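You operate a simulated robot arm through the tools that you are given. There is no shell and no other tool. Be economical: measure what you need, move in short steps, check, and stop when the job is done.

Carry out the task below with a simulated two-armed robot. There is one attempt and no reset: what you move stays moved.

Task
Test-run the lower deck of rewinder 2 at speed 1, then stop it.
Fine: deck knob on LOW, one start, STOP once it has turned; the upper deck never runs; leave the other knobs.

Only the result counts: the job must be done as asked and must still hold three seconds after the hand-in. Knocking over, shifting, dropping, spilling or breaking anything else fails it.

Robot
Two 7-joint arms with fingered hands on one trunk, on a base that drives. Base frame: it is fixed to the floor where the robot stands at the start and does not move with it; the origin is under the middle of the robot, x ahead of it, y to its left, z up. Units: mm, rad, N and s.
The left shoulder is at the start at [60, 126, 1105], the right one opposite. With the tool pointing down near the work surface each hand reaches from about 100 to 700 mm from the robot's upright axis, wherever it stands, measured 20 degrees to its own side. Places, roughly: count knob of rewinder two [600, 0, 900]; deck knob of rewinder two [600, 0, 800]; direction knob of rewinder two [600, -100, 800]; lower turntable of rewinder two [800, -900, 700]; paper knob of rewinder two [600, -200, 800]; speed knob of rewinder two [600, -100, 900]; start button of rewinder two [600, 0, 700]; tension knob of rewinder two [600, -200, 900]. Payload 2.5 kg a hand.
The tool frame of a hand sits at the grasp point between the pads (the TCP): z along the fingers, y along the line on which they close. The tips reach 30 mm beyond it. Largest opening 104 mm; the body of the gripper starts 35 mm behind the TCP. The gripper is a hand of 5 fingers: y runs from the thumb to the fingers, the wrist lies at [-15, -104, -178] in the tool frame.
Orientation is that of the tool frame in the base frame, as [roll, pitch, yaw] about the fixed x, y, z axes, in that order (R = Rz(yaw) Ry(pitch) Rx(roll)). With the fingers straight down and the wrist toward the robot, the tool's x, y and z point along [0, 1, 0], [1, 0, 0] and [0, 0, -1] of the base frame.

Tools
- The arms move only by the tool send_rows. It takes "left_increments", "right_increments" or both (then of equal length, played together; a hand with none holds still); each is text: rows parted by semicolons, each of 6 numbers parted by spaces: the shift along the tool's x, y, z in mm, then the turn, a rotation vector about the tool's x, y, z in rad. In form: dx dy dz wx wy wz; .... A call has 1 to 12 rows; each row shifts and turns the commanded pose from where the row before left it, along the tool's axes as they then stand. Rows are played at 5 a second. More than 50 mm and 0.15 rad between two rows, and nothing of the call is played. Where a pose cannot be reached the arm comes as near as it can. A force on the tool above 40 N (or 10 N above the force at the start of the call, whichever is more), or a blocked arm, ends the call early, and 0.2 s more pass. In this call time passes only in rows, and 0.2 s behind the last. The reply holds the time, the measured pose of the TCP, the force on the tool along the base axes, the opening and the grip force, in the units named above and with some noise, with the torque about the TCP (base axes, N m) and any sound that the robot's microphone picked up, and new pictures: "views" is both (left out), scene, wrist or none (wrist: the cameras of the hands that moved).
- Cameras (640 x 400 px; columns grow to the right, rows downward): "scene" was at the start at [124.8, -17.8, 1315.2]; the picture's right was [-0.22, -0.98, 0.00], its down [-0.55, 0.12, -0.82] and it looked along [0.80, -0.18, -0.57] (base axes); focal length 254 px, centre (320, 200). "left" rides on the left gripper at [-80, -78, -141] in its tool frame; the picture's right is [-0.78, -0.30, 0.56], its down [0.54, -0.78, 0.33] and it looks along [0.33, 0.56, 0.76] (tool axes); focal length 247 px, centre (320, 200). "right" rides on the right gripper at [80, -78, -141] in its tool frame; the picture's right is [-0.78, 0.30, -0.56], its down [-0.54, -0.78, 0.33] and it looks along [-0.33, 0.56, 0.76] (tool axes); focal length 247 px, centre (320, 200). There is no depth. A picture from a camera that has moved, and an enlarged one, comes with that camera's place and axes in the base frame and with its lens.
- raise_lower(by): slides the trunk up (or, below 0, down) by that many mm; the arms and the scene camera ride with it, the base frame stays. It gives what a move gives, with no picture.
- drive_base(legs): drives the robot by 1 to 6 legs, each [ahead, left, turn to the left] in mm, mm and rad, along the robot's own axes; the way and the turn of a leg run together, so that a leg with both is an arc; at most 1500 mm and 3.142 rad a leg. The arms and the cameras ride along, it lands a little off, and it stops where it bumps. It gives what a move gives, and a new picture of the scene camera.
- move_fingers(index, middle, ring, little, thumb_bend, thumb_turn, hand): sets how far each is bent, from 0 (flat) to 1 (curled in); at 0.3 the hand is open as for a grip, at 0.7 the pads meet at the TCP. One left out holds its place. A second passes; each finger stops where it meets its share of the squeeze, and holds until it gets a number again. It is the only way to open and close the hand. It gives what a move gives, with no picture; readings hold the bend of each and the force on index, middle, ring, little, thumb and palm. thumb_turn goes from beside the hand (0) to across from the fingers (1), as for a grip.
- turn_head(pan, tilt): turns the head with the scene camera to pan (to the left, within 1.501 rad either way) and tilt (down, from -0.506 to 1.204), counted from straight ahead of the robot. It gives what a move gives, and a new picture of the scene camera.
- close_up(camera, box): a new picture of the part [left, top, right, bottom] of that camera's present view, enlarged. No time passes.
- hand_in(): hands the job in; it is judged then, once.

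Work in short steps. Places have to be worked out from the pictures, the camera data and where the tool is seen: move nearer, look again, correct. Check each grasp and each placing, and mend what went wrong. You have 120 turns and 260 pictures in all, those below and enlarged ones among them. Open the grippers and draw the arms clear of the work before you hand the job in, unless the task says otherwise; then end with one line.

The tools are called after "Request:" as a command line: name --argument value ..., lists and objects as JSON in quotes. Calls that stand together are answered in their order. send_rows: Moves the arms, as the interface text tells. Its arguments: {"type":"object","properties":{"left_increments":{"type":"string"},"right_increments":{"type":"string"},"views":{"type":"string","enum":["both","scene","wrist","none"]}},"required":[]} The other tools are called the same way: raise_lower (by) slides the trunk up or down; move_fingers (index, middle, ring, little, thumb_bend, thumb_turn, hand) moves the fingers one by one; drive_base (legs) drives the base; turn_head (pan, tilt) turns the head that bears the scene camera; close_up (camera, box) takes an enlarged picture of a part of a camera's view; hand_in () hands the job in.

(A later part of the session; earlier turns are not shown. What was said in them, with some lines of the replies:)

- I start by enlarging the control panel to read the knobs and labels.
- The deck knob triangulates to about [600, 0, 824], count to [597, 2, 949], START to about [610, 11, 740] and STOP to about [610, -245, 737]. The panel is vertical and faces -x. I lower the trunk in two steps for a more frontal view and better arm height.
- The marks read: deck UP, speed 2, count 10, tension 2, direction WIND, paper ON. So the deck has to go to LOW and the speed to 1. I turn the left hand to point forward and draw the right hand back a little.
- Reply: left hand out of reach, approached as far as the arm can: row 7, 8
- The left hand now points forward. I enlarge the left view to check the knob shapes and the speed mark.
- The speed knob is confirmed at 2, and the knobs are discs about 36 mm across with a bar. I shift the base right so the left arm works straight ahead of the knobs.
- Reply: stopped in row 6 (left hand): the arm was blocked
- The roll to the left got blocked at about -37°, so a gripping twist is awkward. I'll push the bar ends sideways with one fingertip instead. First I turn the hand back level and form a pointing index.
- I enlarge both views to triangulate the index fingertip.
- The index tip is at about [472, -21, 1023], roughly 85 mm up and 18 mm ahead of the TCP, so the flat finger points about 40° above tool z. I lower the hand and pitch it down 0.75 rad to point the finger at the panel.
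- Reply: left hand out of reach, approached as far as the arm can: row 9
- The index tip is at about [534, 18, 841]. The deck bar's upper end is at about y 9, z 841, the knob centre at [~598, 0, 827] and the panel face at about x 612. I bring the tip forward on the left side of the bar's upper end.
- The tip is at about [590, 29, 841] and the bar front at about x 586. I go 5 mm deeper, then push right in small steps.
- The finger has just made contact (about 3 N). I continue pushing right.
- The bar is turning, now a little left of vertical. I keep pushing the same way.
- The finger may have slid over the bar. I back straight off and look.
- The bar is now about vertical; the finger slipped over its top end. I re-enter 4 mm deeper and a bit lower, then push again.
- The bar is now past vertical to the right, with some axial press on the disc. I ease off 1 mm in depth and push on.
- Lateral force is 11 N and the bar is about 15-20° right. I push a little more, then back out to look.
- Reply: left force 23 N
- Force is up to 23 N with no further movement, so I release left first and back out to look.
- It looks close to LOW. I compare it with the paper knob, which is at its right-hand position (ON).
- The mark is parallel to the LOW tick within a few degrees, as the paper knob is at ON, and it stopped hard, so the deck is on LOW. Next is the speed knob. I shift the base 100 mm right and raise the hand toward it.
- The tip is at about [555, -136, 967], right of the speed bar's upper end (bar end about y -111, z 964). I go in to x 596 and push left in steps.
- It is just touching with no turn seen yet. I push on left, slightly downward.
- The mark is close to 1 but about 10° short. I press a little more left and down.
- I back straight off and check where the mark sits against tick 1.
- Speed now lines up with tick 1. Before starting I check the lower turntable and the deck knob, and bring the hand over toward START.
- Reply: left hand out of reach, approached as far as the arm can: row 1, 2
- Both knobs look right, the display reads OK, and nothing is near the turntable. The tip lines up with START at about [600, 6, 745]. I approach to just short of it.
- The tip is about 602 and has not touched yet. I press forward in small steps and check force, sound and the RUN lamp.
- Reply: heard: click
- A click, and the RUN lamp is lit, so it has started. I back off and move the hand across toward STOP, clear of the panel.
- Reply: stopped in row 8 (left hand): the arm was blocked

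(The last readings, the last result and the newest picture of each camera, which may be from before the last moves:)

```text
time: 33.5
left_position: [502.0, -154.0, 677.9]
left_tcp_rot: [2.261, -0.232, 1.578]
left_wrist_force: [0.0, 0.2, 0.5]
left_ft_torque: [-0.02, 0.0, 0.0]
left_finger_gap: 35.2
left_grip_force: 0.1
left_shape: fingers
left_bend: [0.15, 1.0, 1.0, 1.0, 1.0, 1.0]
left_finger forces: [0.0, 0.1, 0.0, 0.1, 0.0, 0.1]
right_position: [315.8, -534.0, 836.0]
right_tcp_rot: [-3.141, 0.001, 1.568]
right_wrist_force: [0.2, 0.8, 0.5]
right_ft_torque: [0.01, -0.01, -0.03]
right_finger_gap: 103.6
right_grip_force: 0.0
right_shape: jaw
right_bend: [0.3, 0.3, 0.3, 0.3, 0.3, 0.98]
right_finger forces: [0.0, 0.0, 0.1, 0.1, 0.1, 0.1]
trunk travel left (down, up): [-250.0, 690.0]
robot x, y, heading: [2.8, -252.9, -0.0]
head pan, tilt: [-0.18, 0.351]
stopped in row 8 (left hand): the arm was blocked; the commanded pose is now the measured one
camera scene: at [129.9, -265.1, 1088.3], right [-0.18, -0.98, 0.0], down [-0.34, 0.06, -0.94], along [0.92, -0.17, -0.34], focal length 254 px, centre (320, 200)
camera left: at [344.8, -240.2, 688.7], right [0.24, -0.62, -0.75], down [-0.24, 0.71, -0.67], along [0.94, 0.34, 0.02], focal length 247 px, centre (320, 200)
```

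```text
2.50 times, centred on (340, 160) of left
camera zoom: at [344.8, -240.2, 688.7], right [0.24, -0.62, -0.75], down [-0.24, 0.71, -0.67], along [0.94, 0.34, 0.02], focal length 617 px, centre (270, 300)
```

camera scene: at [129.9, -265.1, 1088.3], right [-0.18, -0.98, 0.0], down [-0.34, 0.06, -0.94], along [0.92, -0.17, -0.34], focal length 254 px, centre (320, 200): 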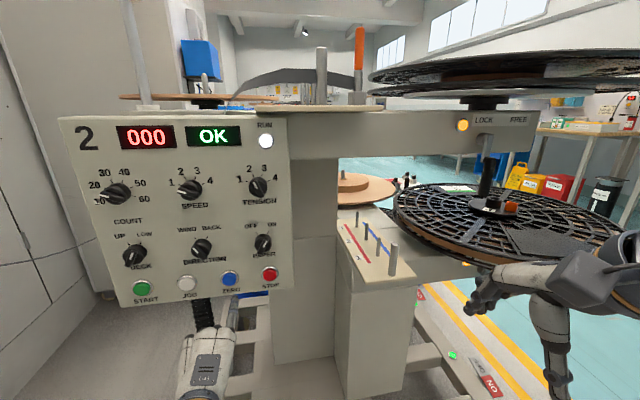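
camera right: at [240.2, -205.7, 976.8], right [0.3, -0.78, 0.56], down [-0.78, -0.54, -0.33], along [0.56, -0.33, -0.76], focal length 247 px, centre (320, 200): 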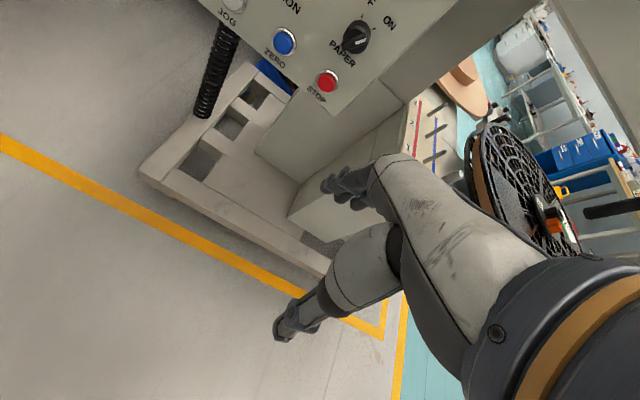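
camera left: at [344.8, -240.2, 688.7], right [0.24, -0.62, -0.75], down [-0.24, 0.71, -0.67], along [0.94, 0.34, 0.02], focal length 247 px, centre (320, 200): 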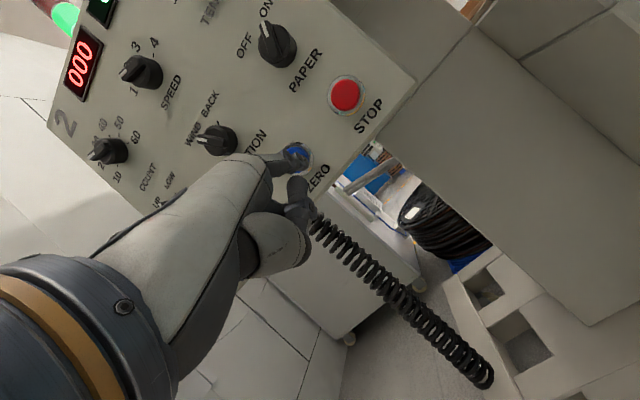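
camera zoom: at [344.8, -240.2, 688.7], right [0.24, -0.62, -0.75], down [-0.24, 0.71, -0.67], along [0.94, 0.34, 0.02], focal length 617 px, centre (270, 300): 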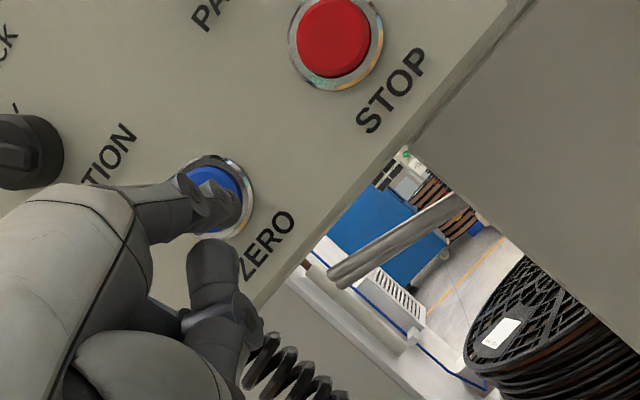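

The arm was blocked sideways, but the lower turntable is clearly turning, since its tag has moved round. I drive the base right to bring the finger in front of STOP and straighten the hand.

Request:
drive_base --legs '[[-15, -90, 0]]'

Request:
send_rows --left_increments "0 6 -5 0 -0.076 -0.088;0 6 -5 0 -0.076 -0.088;0 3 -2 0 0 0"

Request:
close_up --camera "scene" --box '[120, 220, 280, 320]'

Request:
close_up --camera "left" --box '[220, 80, 460, 240]'

```text
time: 34.6
left_position: [486.9, -243.3, 677.9]
left_tcp_rot: [2.263, -0.233, 1.577]
left_wrist_force: [-0.9, -0.5, 0.7]
left_ft_torque: [0.02, 0.02, -0.01]
left_finger_gap: 35.0
left_grip_force: 0.1
left_shape: fingers
left_bend: [0.15, 1.0, 1.0, 1.0, 1.0, 1.0]
left_finger forces: [0.0, 0.0, 0.0, 0.0, 0.0, 0.0]
right_position: [300.8, -623.6, 834.9]
right_tcp_rot: [3.14, -0.001, 1.567]
right_wrist_force: [0.6, -0.5, -0.1]
right_ft_torque: [0.02, -0.01, 0.0]
right_finger_gap: 103.8
right_grip_force: 0.0
right_shape: jaw
right_bend: [0.3, 0.3, 0.3, 0.3, 0.3, 0.98]
right_finger forces: [0.0, 0.0, 0.0, 0.0, 0.1, 0.1]
trunk travel left (down, up): [-250.0, 690.0]
robot x, y, heading: [-16.0, -340.4, -0.003]
head pan, tilt: [-0.18, 0.351]
camera scene: at [114.9, -354.8, 1088.2], right [-0.18, -0.98, 0.0], down [-0.34, 0.06, -0.94], along [0.92, -0.17, -0.34], focal length 254 px, centre (320, 200)
```

scene: 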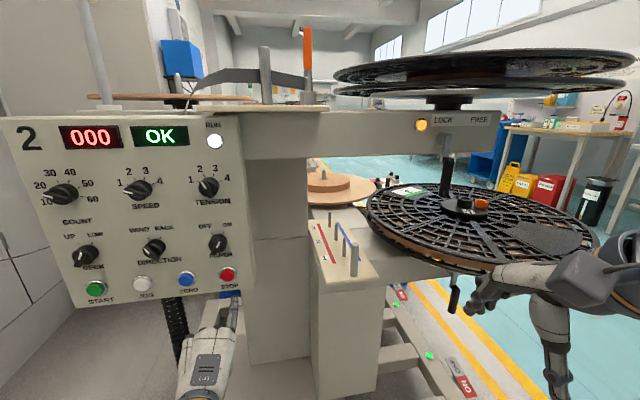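

```text
time: 35.4
left_position: [484.5, -236.1, 684.2]
left_tcp_rot: [2.281, -0.068, 1.57]
left_wrist_force: [-0.3, -0.2, 1.2]
left_ft_torque: [0.0, -0.01, -0.02]
left_finger_gap: 35.1
left_grip_force: 0.1
left_shape: fingers
left_bend: [0.15, 1.0, 1.0, 1.0, 1.0, 1.0]
left_finger forces: [0.0, 0.0, 0.1, 0.0, 0.1, 0.0]
right_position: [301.2, -624.6, 835.6]
right_tcp_rot: [3.142, 0.0, 1.567]
right_wrist_force: [-0.7, 0.1, -0.8]
right_ft_torque: [0.01, 0.03, 0.0]
right_finger_gap: 103.8
right_grip_force: 0.0
right_shape: jaw
right_bend: [0.3, 0.3, 0.3, 0.3, 0.3, 0.98]
right_finger forces: [0.0, 0.0, 0.1, 0.0, 0.0, 0.0]
trunk travel left (down, up): [-250.0, 690.0]
robot x, y, heading: [-15.0, -338.2, -0.008]
head pan, tilt: [-0.18, 0.351]
camera scene: at [114.9, -354.9, 1088.2], right [-0.18, -0.98, 0.0], down [-0.34, 0.06, -0.94], along [0.92, -0.17, -0.34], focal length 254 px, centre (320, 200)
camera left: at [326.9, -318.4, 710.4], right [0.23, -0.73, -0.64], down [-0.25, 0.59, -0.77], along [0.94, 0.34, -0.05], focal length 247 px, centre (320, 200)
```

scene: 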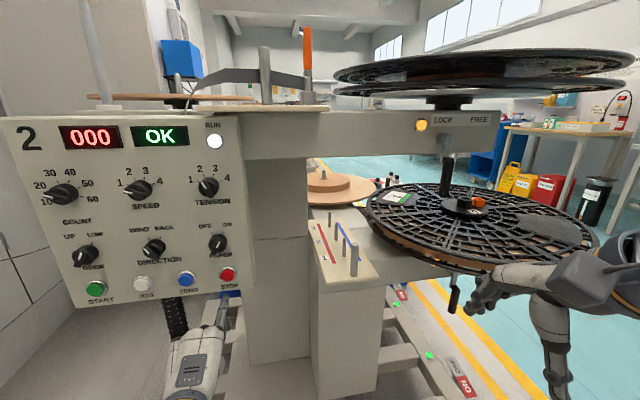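
left: 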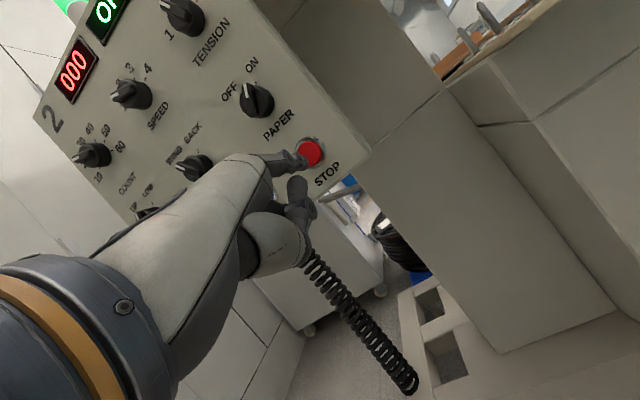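

```text
4.00 times, centred on (200, 270) of scene
camera zoom: at [114.9, -354.9, 1088.2], right [-0.18, -0.98, 0.0], down [-0.34, 0.06, -0.94], along [0.92, -0.17, -0.34], focal length 1018 px, centre (800, -80)
```

zoom: 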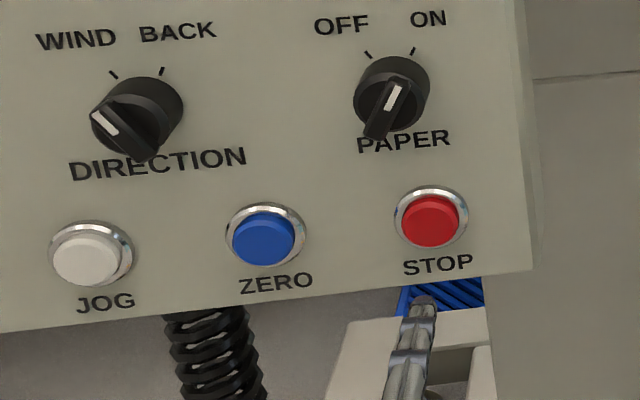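

```text
2.50 times, centred on (340, 160) of left
camera zoom: at [326.9, -318.4, 710.4], right [0.23, -0.73, -0.64], down [-0.25, 0.59, -0.77], along [0.94, 0.34, -0.05], focal length 617 px, centre (270, 300)
```

zoom: 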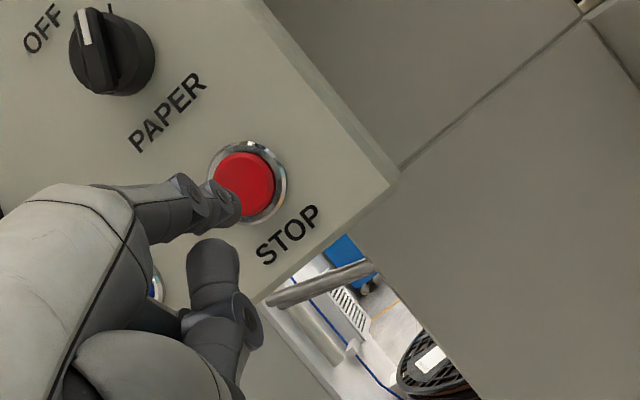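

STOP is at about [602, -245, 747] and the tip at about [554, -247, 733]. I raise it 13 mm and move forward to press.

Request:
send_rows --left_increments "2 9.8 -8.5 0 0 0;0 13.1 15.1 0 0 0;0 13.1 15.1 0 0 0;0 5 6 0 0 0;0 1.6 1.9 0 0 0;0 1.6 1.9 0 0 0" --views "scene"

Request:
close_up --camera "left" --box '[220, 80, 460, 240]'

```text
time: 36.8
left_position: [540.6, -228.8, 706.6]
left_tcp_rot: [2.26, -0.06, 1.584]
left_wrist_force: [-5.3, 0.2, -0.6]
left_ft_torque: [0.03, -0.24, -0.02]
left_finger_gap: 34.6
left_grip_force: 2.4
left_shape: fingers
left_bend: [0.15, 1.0, 1.0, 1.0, 1.0, 1.0]
left_finger forces: [4.6, 0.0, 0.0, 0.0, 0.0, 0.1]
right_position: [301.4, -625.5, 835.3]
right_tcp_rot: [3.14, -0.002, 1.569]
right_wrist_force: [0.3, 0.3, 0.5]
right_ft_torque: [-0.01, -0.02, -0.01]
right_finger_gap: 103.9
right_grip_force: 0.2
right_shape: jaw
right_bend: [0.3, 0.3, 0.3, 0.3, 0.3, 0.98]
right_finger forces: [0.0, 0.0, 0.1, 0.0, 0.0, 0.0]
trunk travel left (down, up): [-250.0, 690.0]
robot x, y, heading: [-15.7, -338.2, -0.006]
head pan, tilt: [-0.18, 0.351]
heard: click
camera scene: at [114.5, -354.9, 1088.3], right [-0.18, -0.98, 0.0], down [-0.34, 0.06, -0.94], along [0.92, -0.17, -0.34], focal length 254 px, centre (320, 200)
```

scene: 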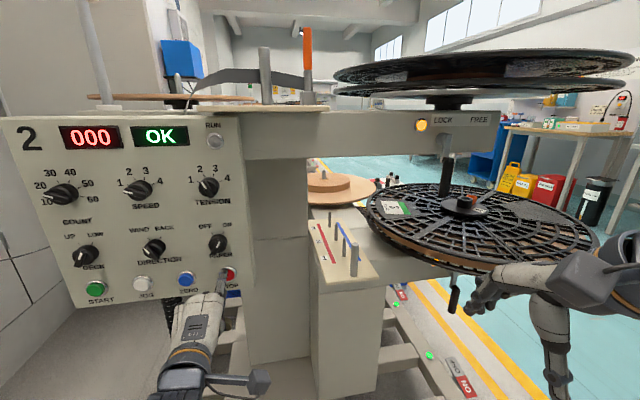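

```text
2.50 times, centred on (340, 160) of left
camera zoom: at [383.8, -313.6, 731.2], right [0.25, -0.74, -0.63], down [-0.25, 0.58, -0.78], along [0.94, 0.35, -0.04], focal length 617 px, centre (270, 300)
```

zoom: 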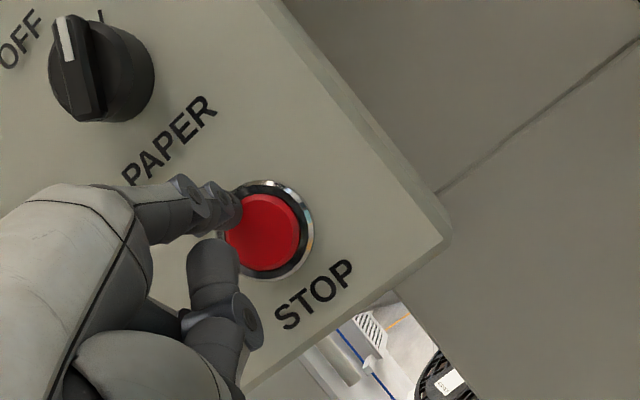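

A second click, and the RUN lamp is off, so it has stopped after turning. I withdraw the hand straight back and clear of the panel.

Request:
send_rows --left_increments "0 -13.1 -15.1 0 0 0;0 -13.1 -15.1 0 0 0;0 -13.1 -15.1 0 0 0;0 -13.1 -15.1 0 0 0" --views "none"

Request:
drive_base --legs '[[-150, 0, 0]]'

Request:
move_fingers --hand "left" --index 0.3 --middle 0.3 --ring 0.3 --little 0.3 --thumb_bend 0.3

Request:
close_up --camera "scene" --box '[40, 100, 280, 310]'

Request:
close_up --camera "scene" --box '[320, 60, 600, 280]'

```text
time: 37.6
left_position: [509.5, -228.3, 786.1]
left_tcp_rot: [2.082, -0.074, 1.598]
left_wrist_force: [0.6, -0.7, -0.2]
left_ft_torque: [-0.01, 0.02, -0.02]
left_finger_gap: 35.2
left_grip_force: 0.0
left_shape: fingers
left_bend: [0.15, 1.0, 1.0, 1.0, 1.0, 1.0]
left_finger forces: [0.1, 0.1, 0.0, 0.1, 0.1, 0.1]
right_position: [301.7, -625.3, 834.6]
right_tcp_rot: [-3.141, 0.0, 1.569]
right_wrist_force: [-0.4, 0.2, 0.0]
right_ft_torque: [-0.01, 0.01, 0.02]
right_finger_gap: 103.7
right_grip_force: 0.1
right_shape: jaw
right_bend: [0.3, 0.3, 0.3, 0.3, 0.3, 0.98]
right_finger forces: [0.0, 0.1, 0.1, 0.0, 0.0, 0.0]
trunk travel left (down, up): [-250.0, 690.0]
robot x, y, heading: [-18.7, -338.3, -0.007]
head pan, tilt: [-0.18, 0.351]
stopped in row 3 (left hand): the arm was blocked; the commanded pose is now the measured one
```

```text
time: 39.0
left_position: [359.5, -226.5, 785.9]
left_tcp_rot: [2.082, -0.072, 1.599]
left_wrist_force: [-0.5, -0.1, -0.5]
left_ft_torque: [0.01, 0.04, 0.0]
left_finger_gap: 35.0
left_grip_force: 0.1
left_shape: fingers
left_bend: [0.15, 1.0, 1.0, 1.0, 1.0, 1.0]
left_finger forces: [0.0, 0.0, 0.1, 0.0, 0.0, 0.0]
right_position: [152.0, -623.2, 834.8]
right_tcp_rot: [3.141, 0.0, 1.572]
right_wrist_force: [0.0, -0.3, 0.4]
right_ft_torque: [0.01, 0.01, -0.03]
right_finger_gap: 103.7
right_grip_force: 0.1
right_shape: jaw
right_bend: [0.3, 0.3, 0.3, 0.3, 0.3, 0.98]
right_finger forces: [0.0, 0.0, 0.0, 0.0, 0.0, 0.0]
trunk travel left (down, up): [-250.0, 690.0]
robot x, y, heading: [-163.3, -341.1, -0.005]
head pan, tilt: [-0.18, 0.351]
camera scene: at [-35.0, -354.4, 1088.2], right [-0.18, -0.98, 0.0], down [-0.34, 0.06, -0.94], along [0.92, -0.17, -0.34], focal length 254 px, centre (320, 200)
```

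scene: 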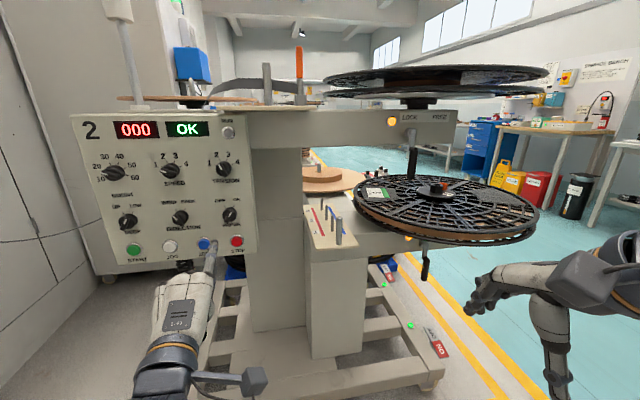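

```text
time: 40.0
left_position: [361.1, -226.0, 786.1]
left_tcp_rot: [2.08, -0.072, 1.596]
left_wrist_force: [-0.2, -0.3, 0.3]
left_ft_torque: [0.01, 0.02, 0.0]
left_finger_gap: 102.9
left_grip_force: 0.0
left_shape: fingers
left_bend: [0.3, 0.3, 0.3, 0.3, 0.3, 0.98]
left_finger forces: [0.0, 0.0, 0.1, 0.1, 0.0, 0.1]
right_position: [151.9, -623.4, 835.1]
right_tcp_rot: [3.141, -0.001, 1.57]
right_wrist_force: [-0.7, -0.5, -0.6]
right_ft_torque: [-0.02, 0.02, -0.02]
right_finger_gap: 103.6
right_grip_force: 0.1
right_shape: jaw
right_bend: [0.3, 0.3, 0.3, 0.3, 0.3, 0.98]
right_finger forces: [0.0, 0.0, 0.1, 0.1, 0.1, 0.0]
trunk travel left (down, up): [-250.0, 690.0]
robot x, y, heading: [-166.9, -336.9, 0.001]
head pan, tilt: [-0.18, 0.351]
```

```text
1.90 times, centred on (160, 205) of scene
camera zoom: at [-35.1, -354.4, 1088.2], right [-0.18, -0.98, 0.0], down [-0.34, 0.06, -0.94], along [0.92, -0.17, -0.34], focal length 485 px, centre (625, 190)
```

zoom: 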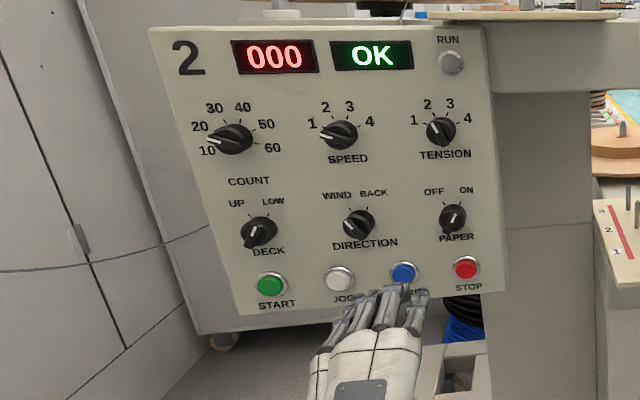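

```text
1.82 times, centred on (460, 170) of scene
camera zoom: at [-35.1, -354.4, 1088.2], right [-0.18, -0.98, 0.0], down [-0.34, 0.06, -0.94], along [0.92, -0.17, -0.34], focal length 463 px, centre (66, 254)
```

zoom: 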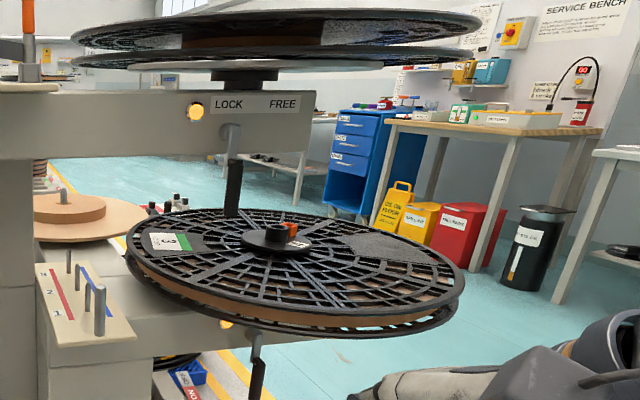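

RUN is off and the turntable is still. Deck is on LOW, speed on 1, the other knobs are unchanged, and the hands are open and clear, so I hand in.

Request:
hand_in

```text
The job is handed in.
```

I test-ran the lower deck of rewinder 2 at speed 1 with one start and stopped it with STOP after about 5 seconds; the RUN lamp is off. I turned the deck knob from UP to LOW and the speed knob from 2 to 1, and left the other knobs alone. The turntable clearly turned, but the counter stayed at 000, so I can't confirm a full revolution.
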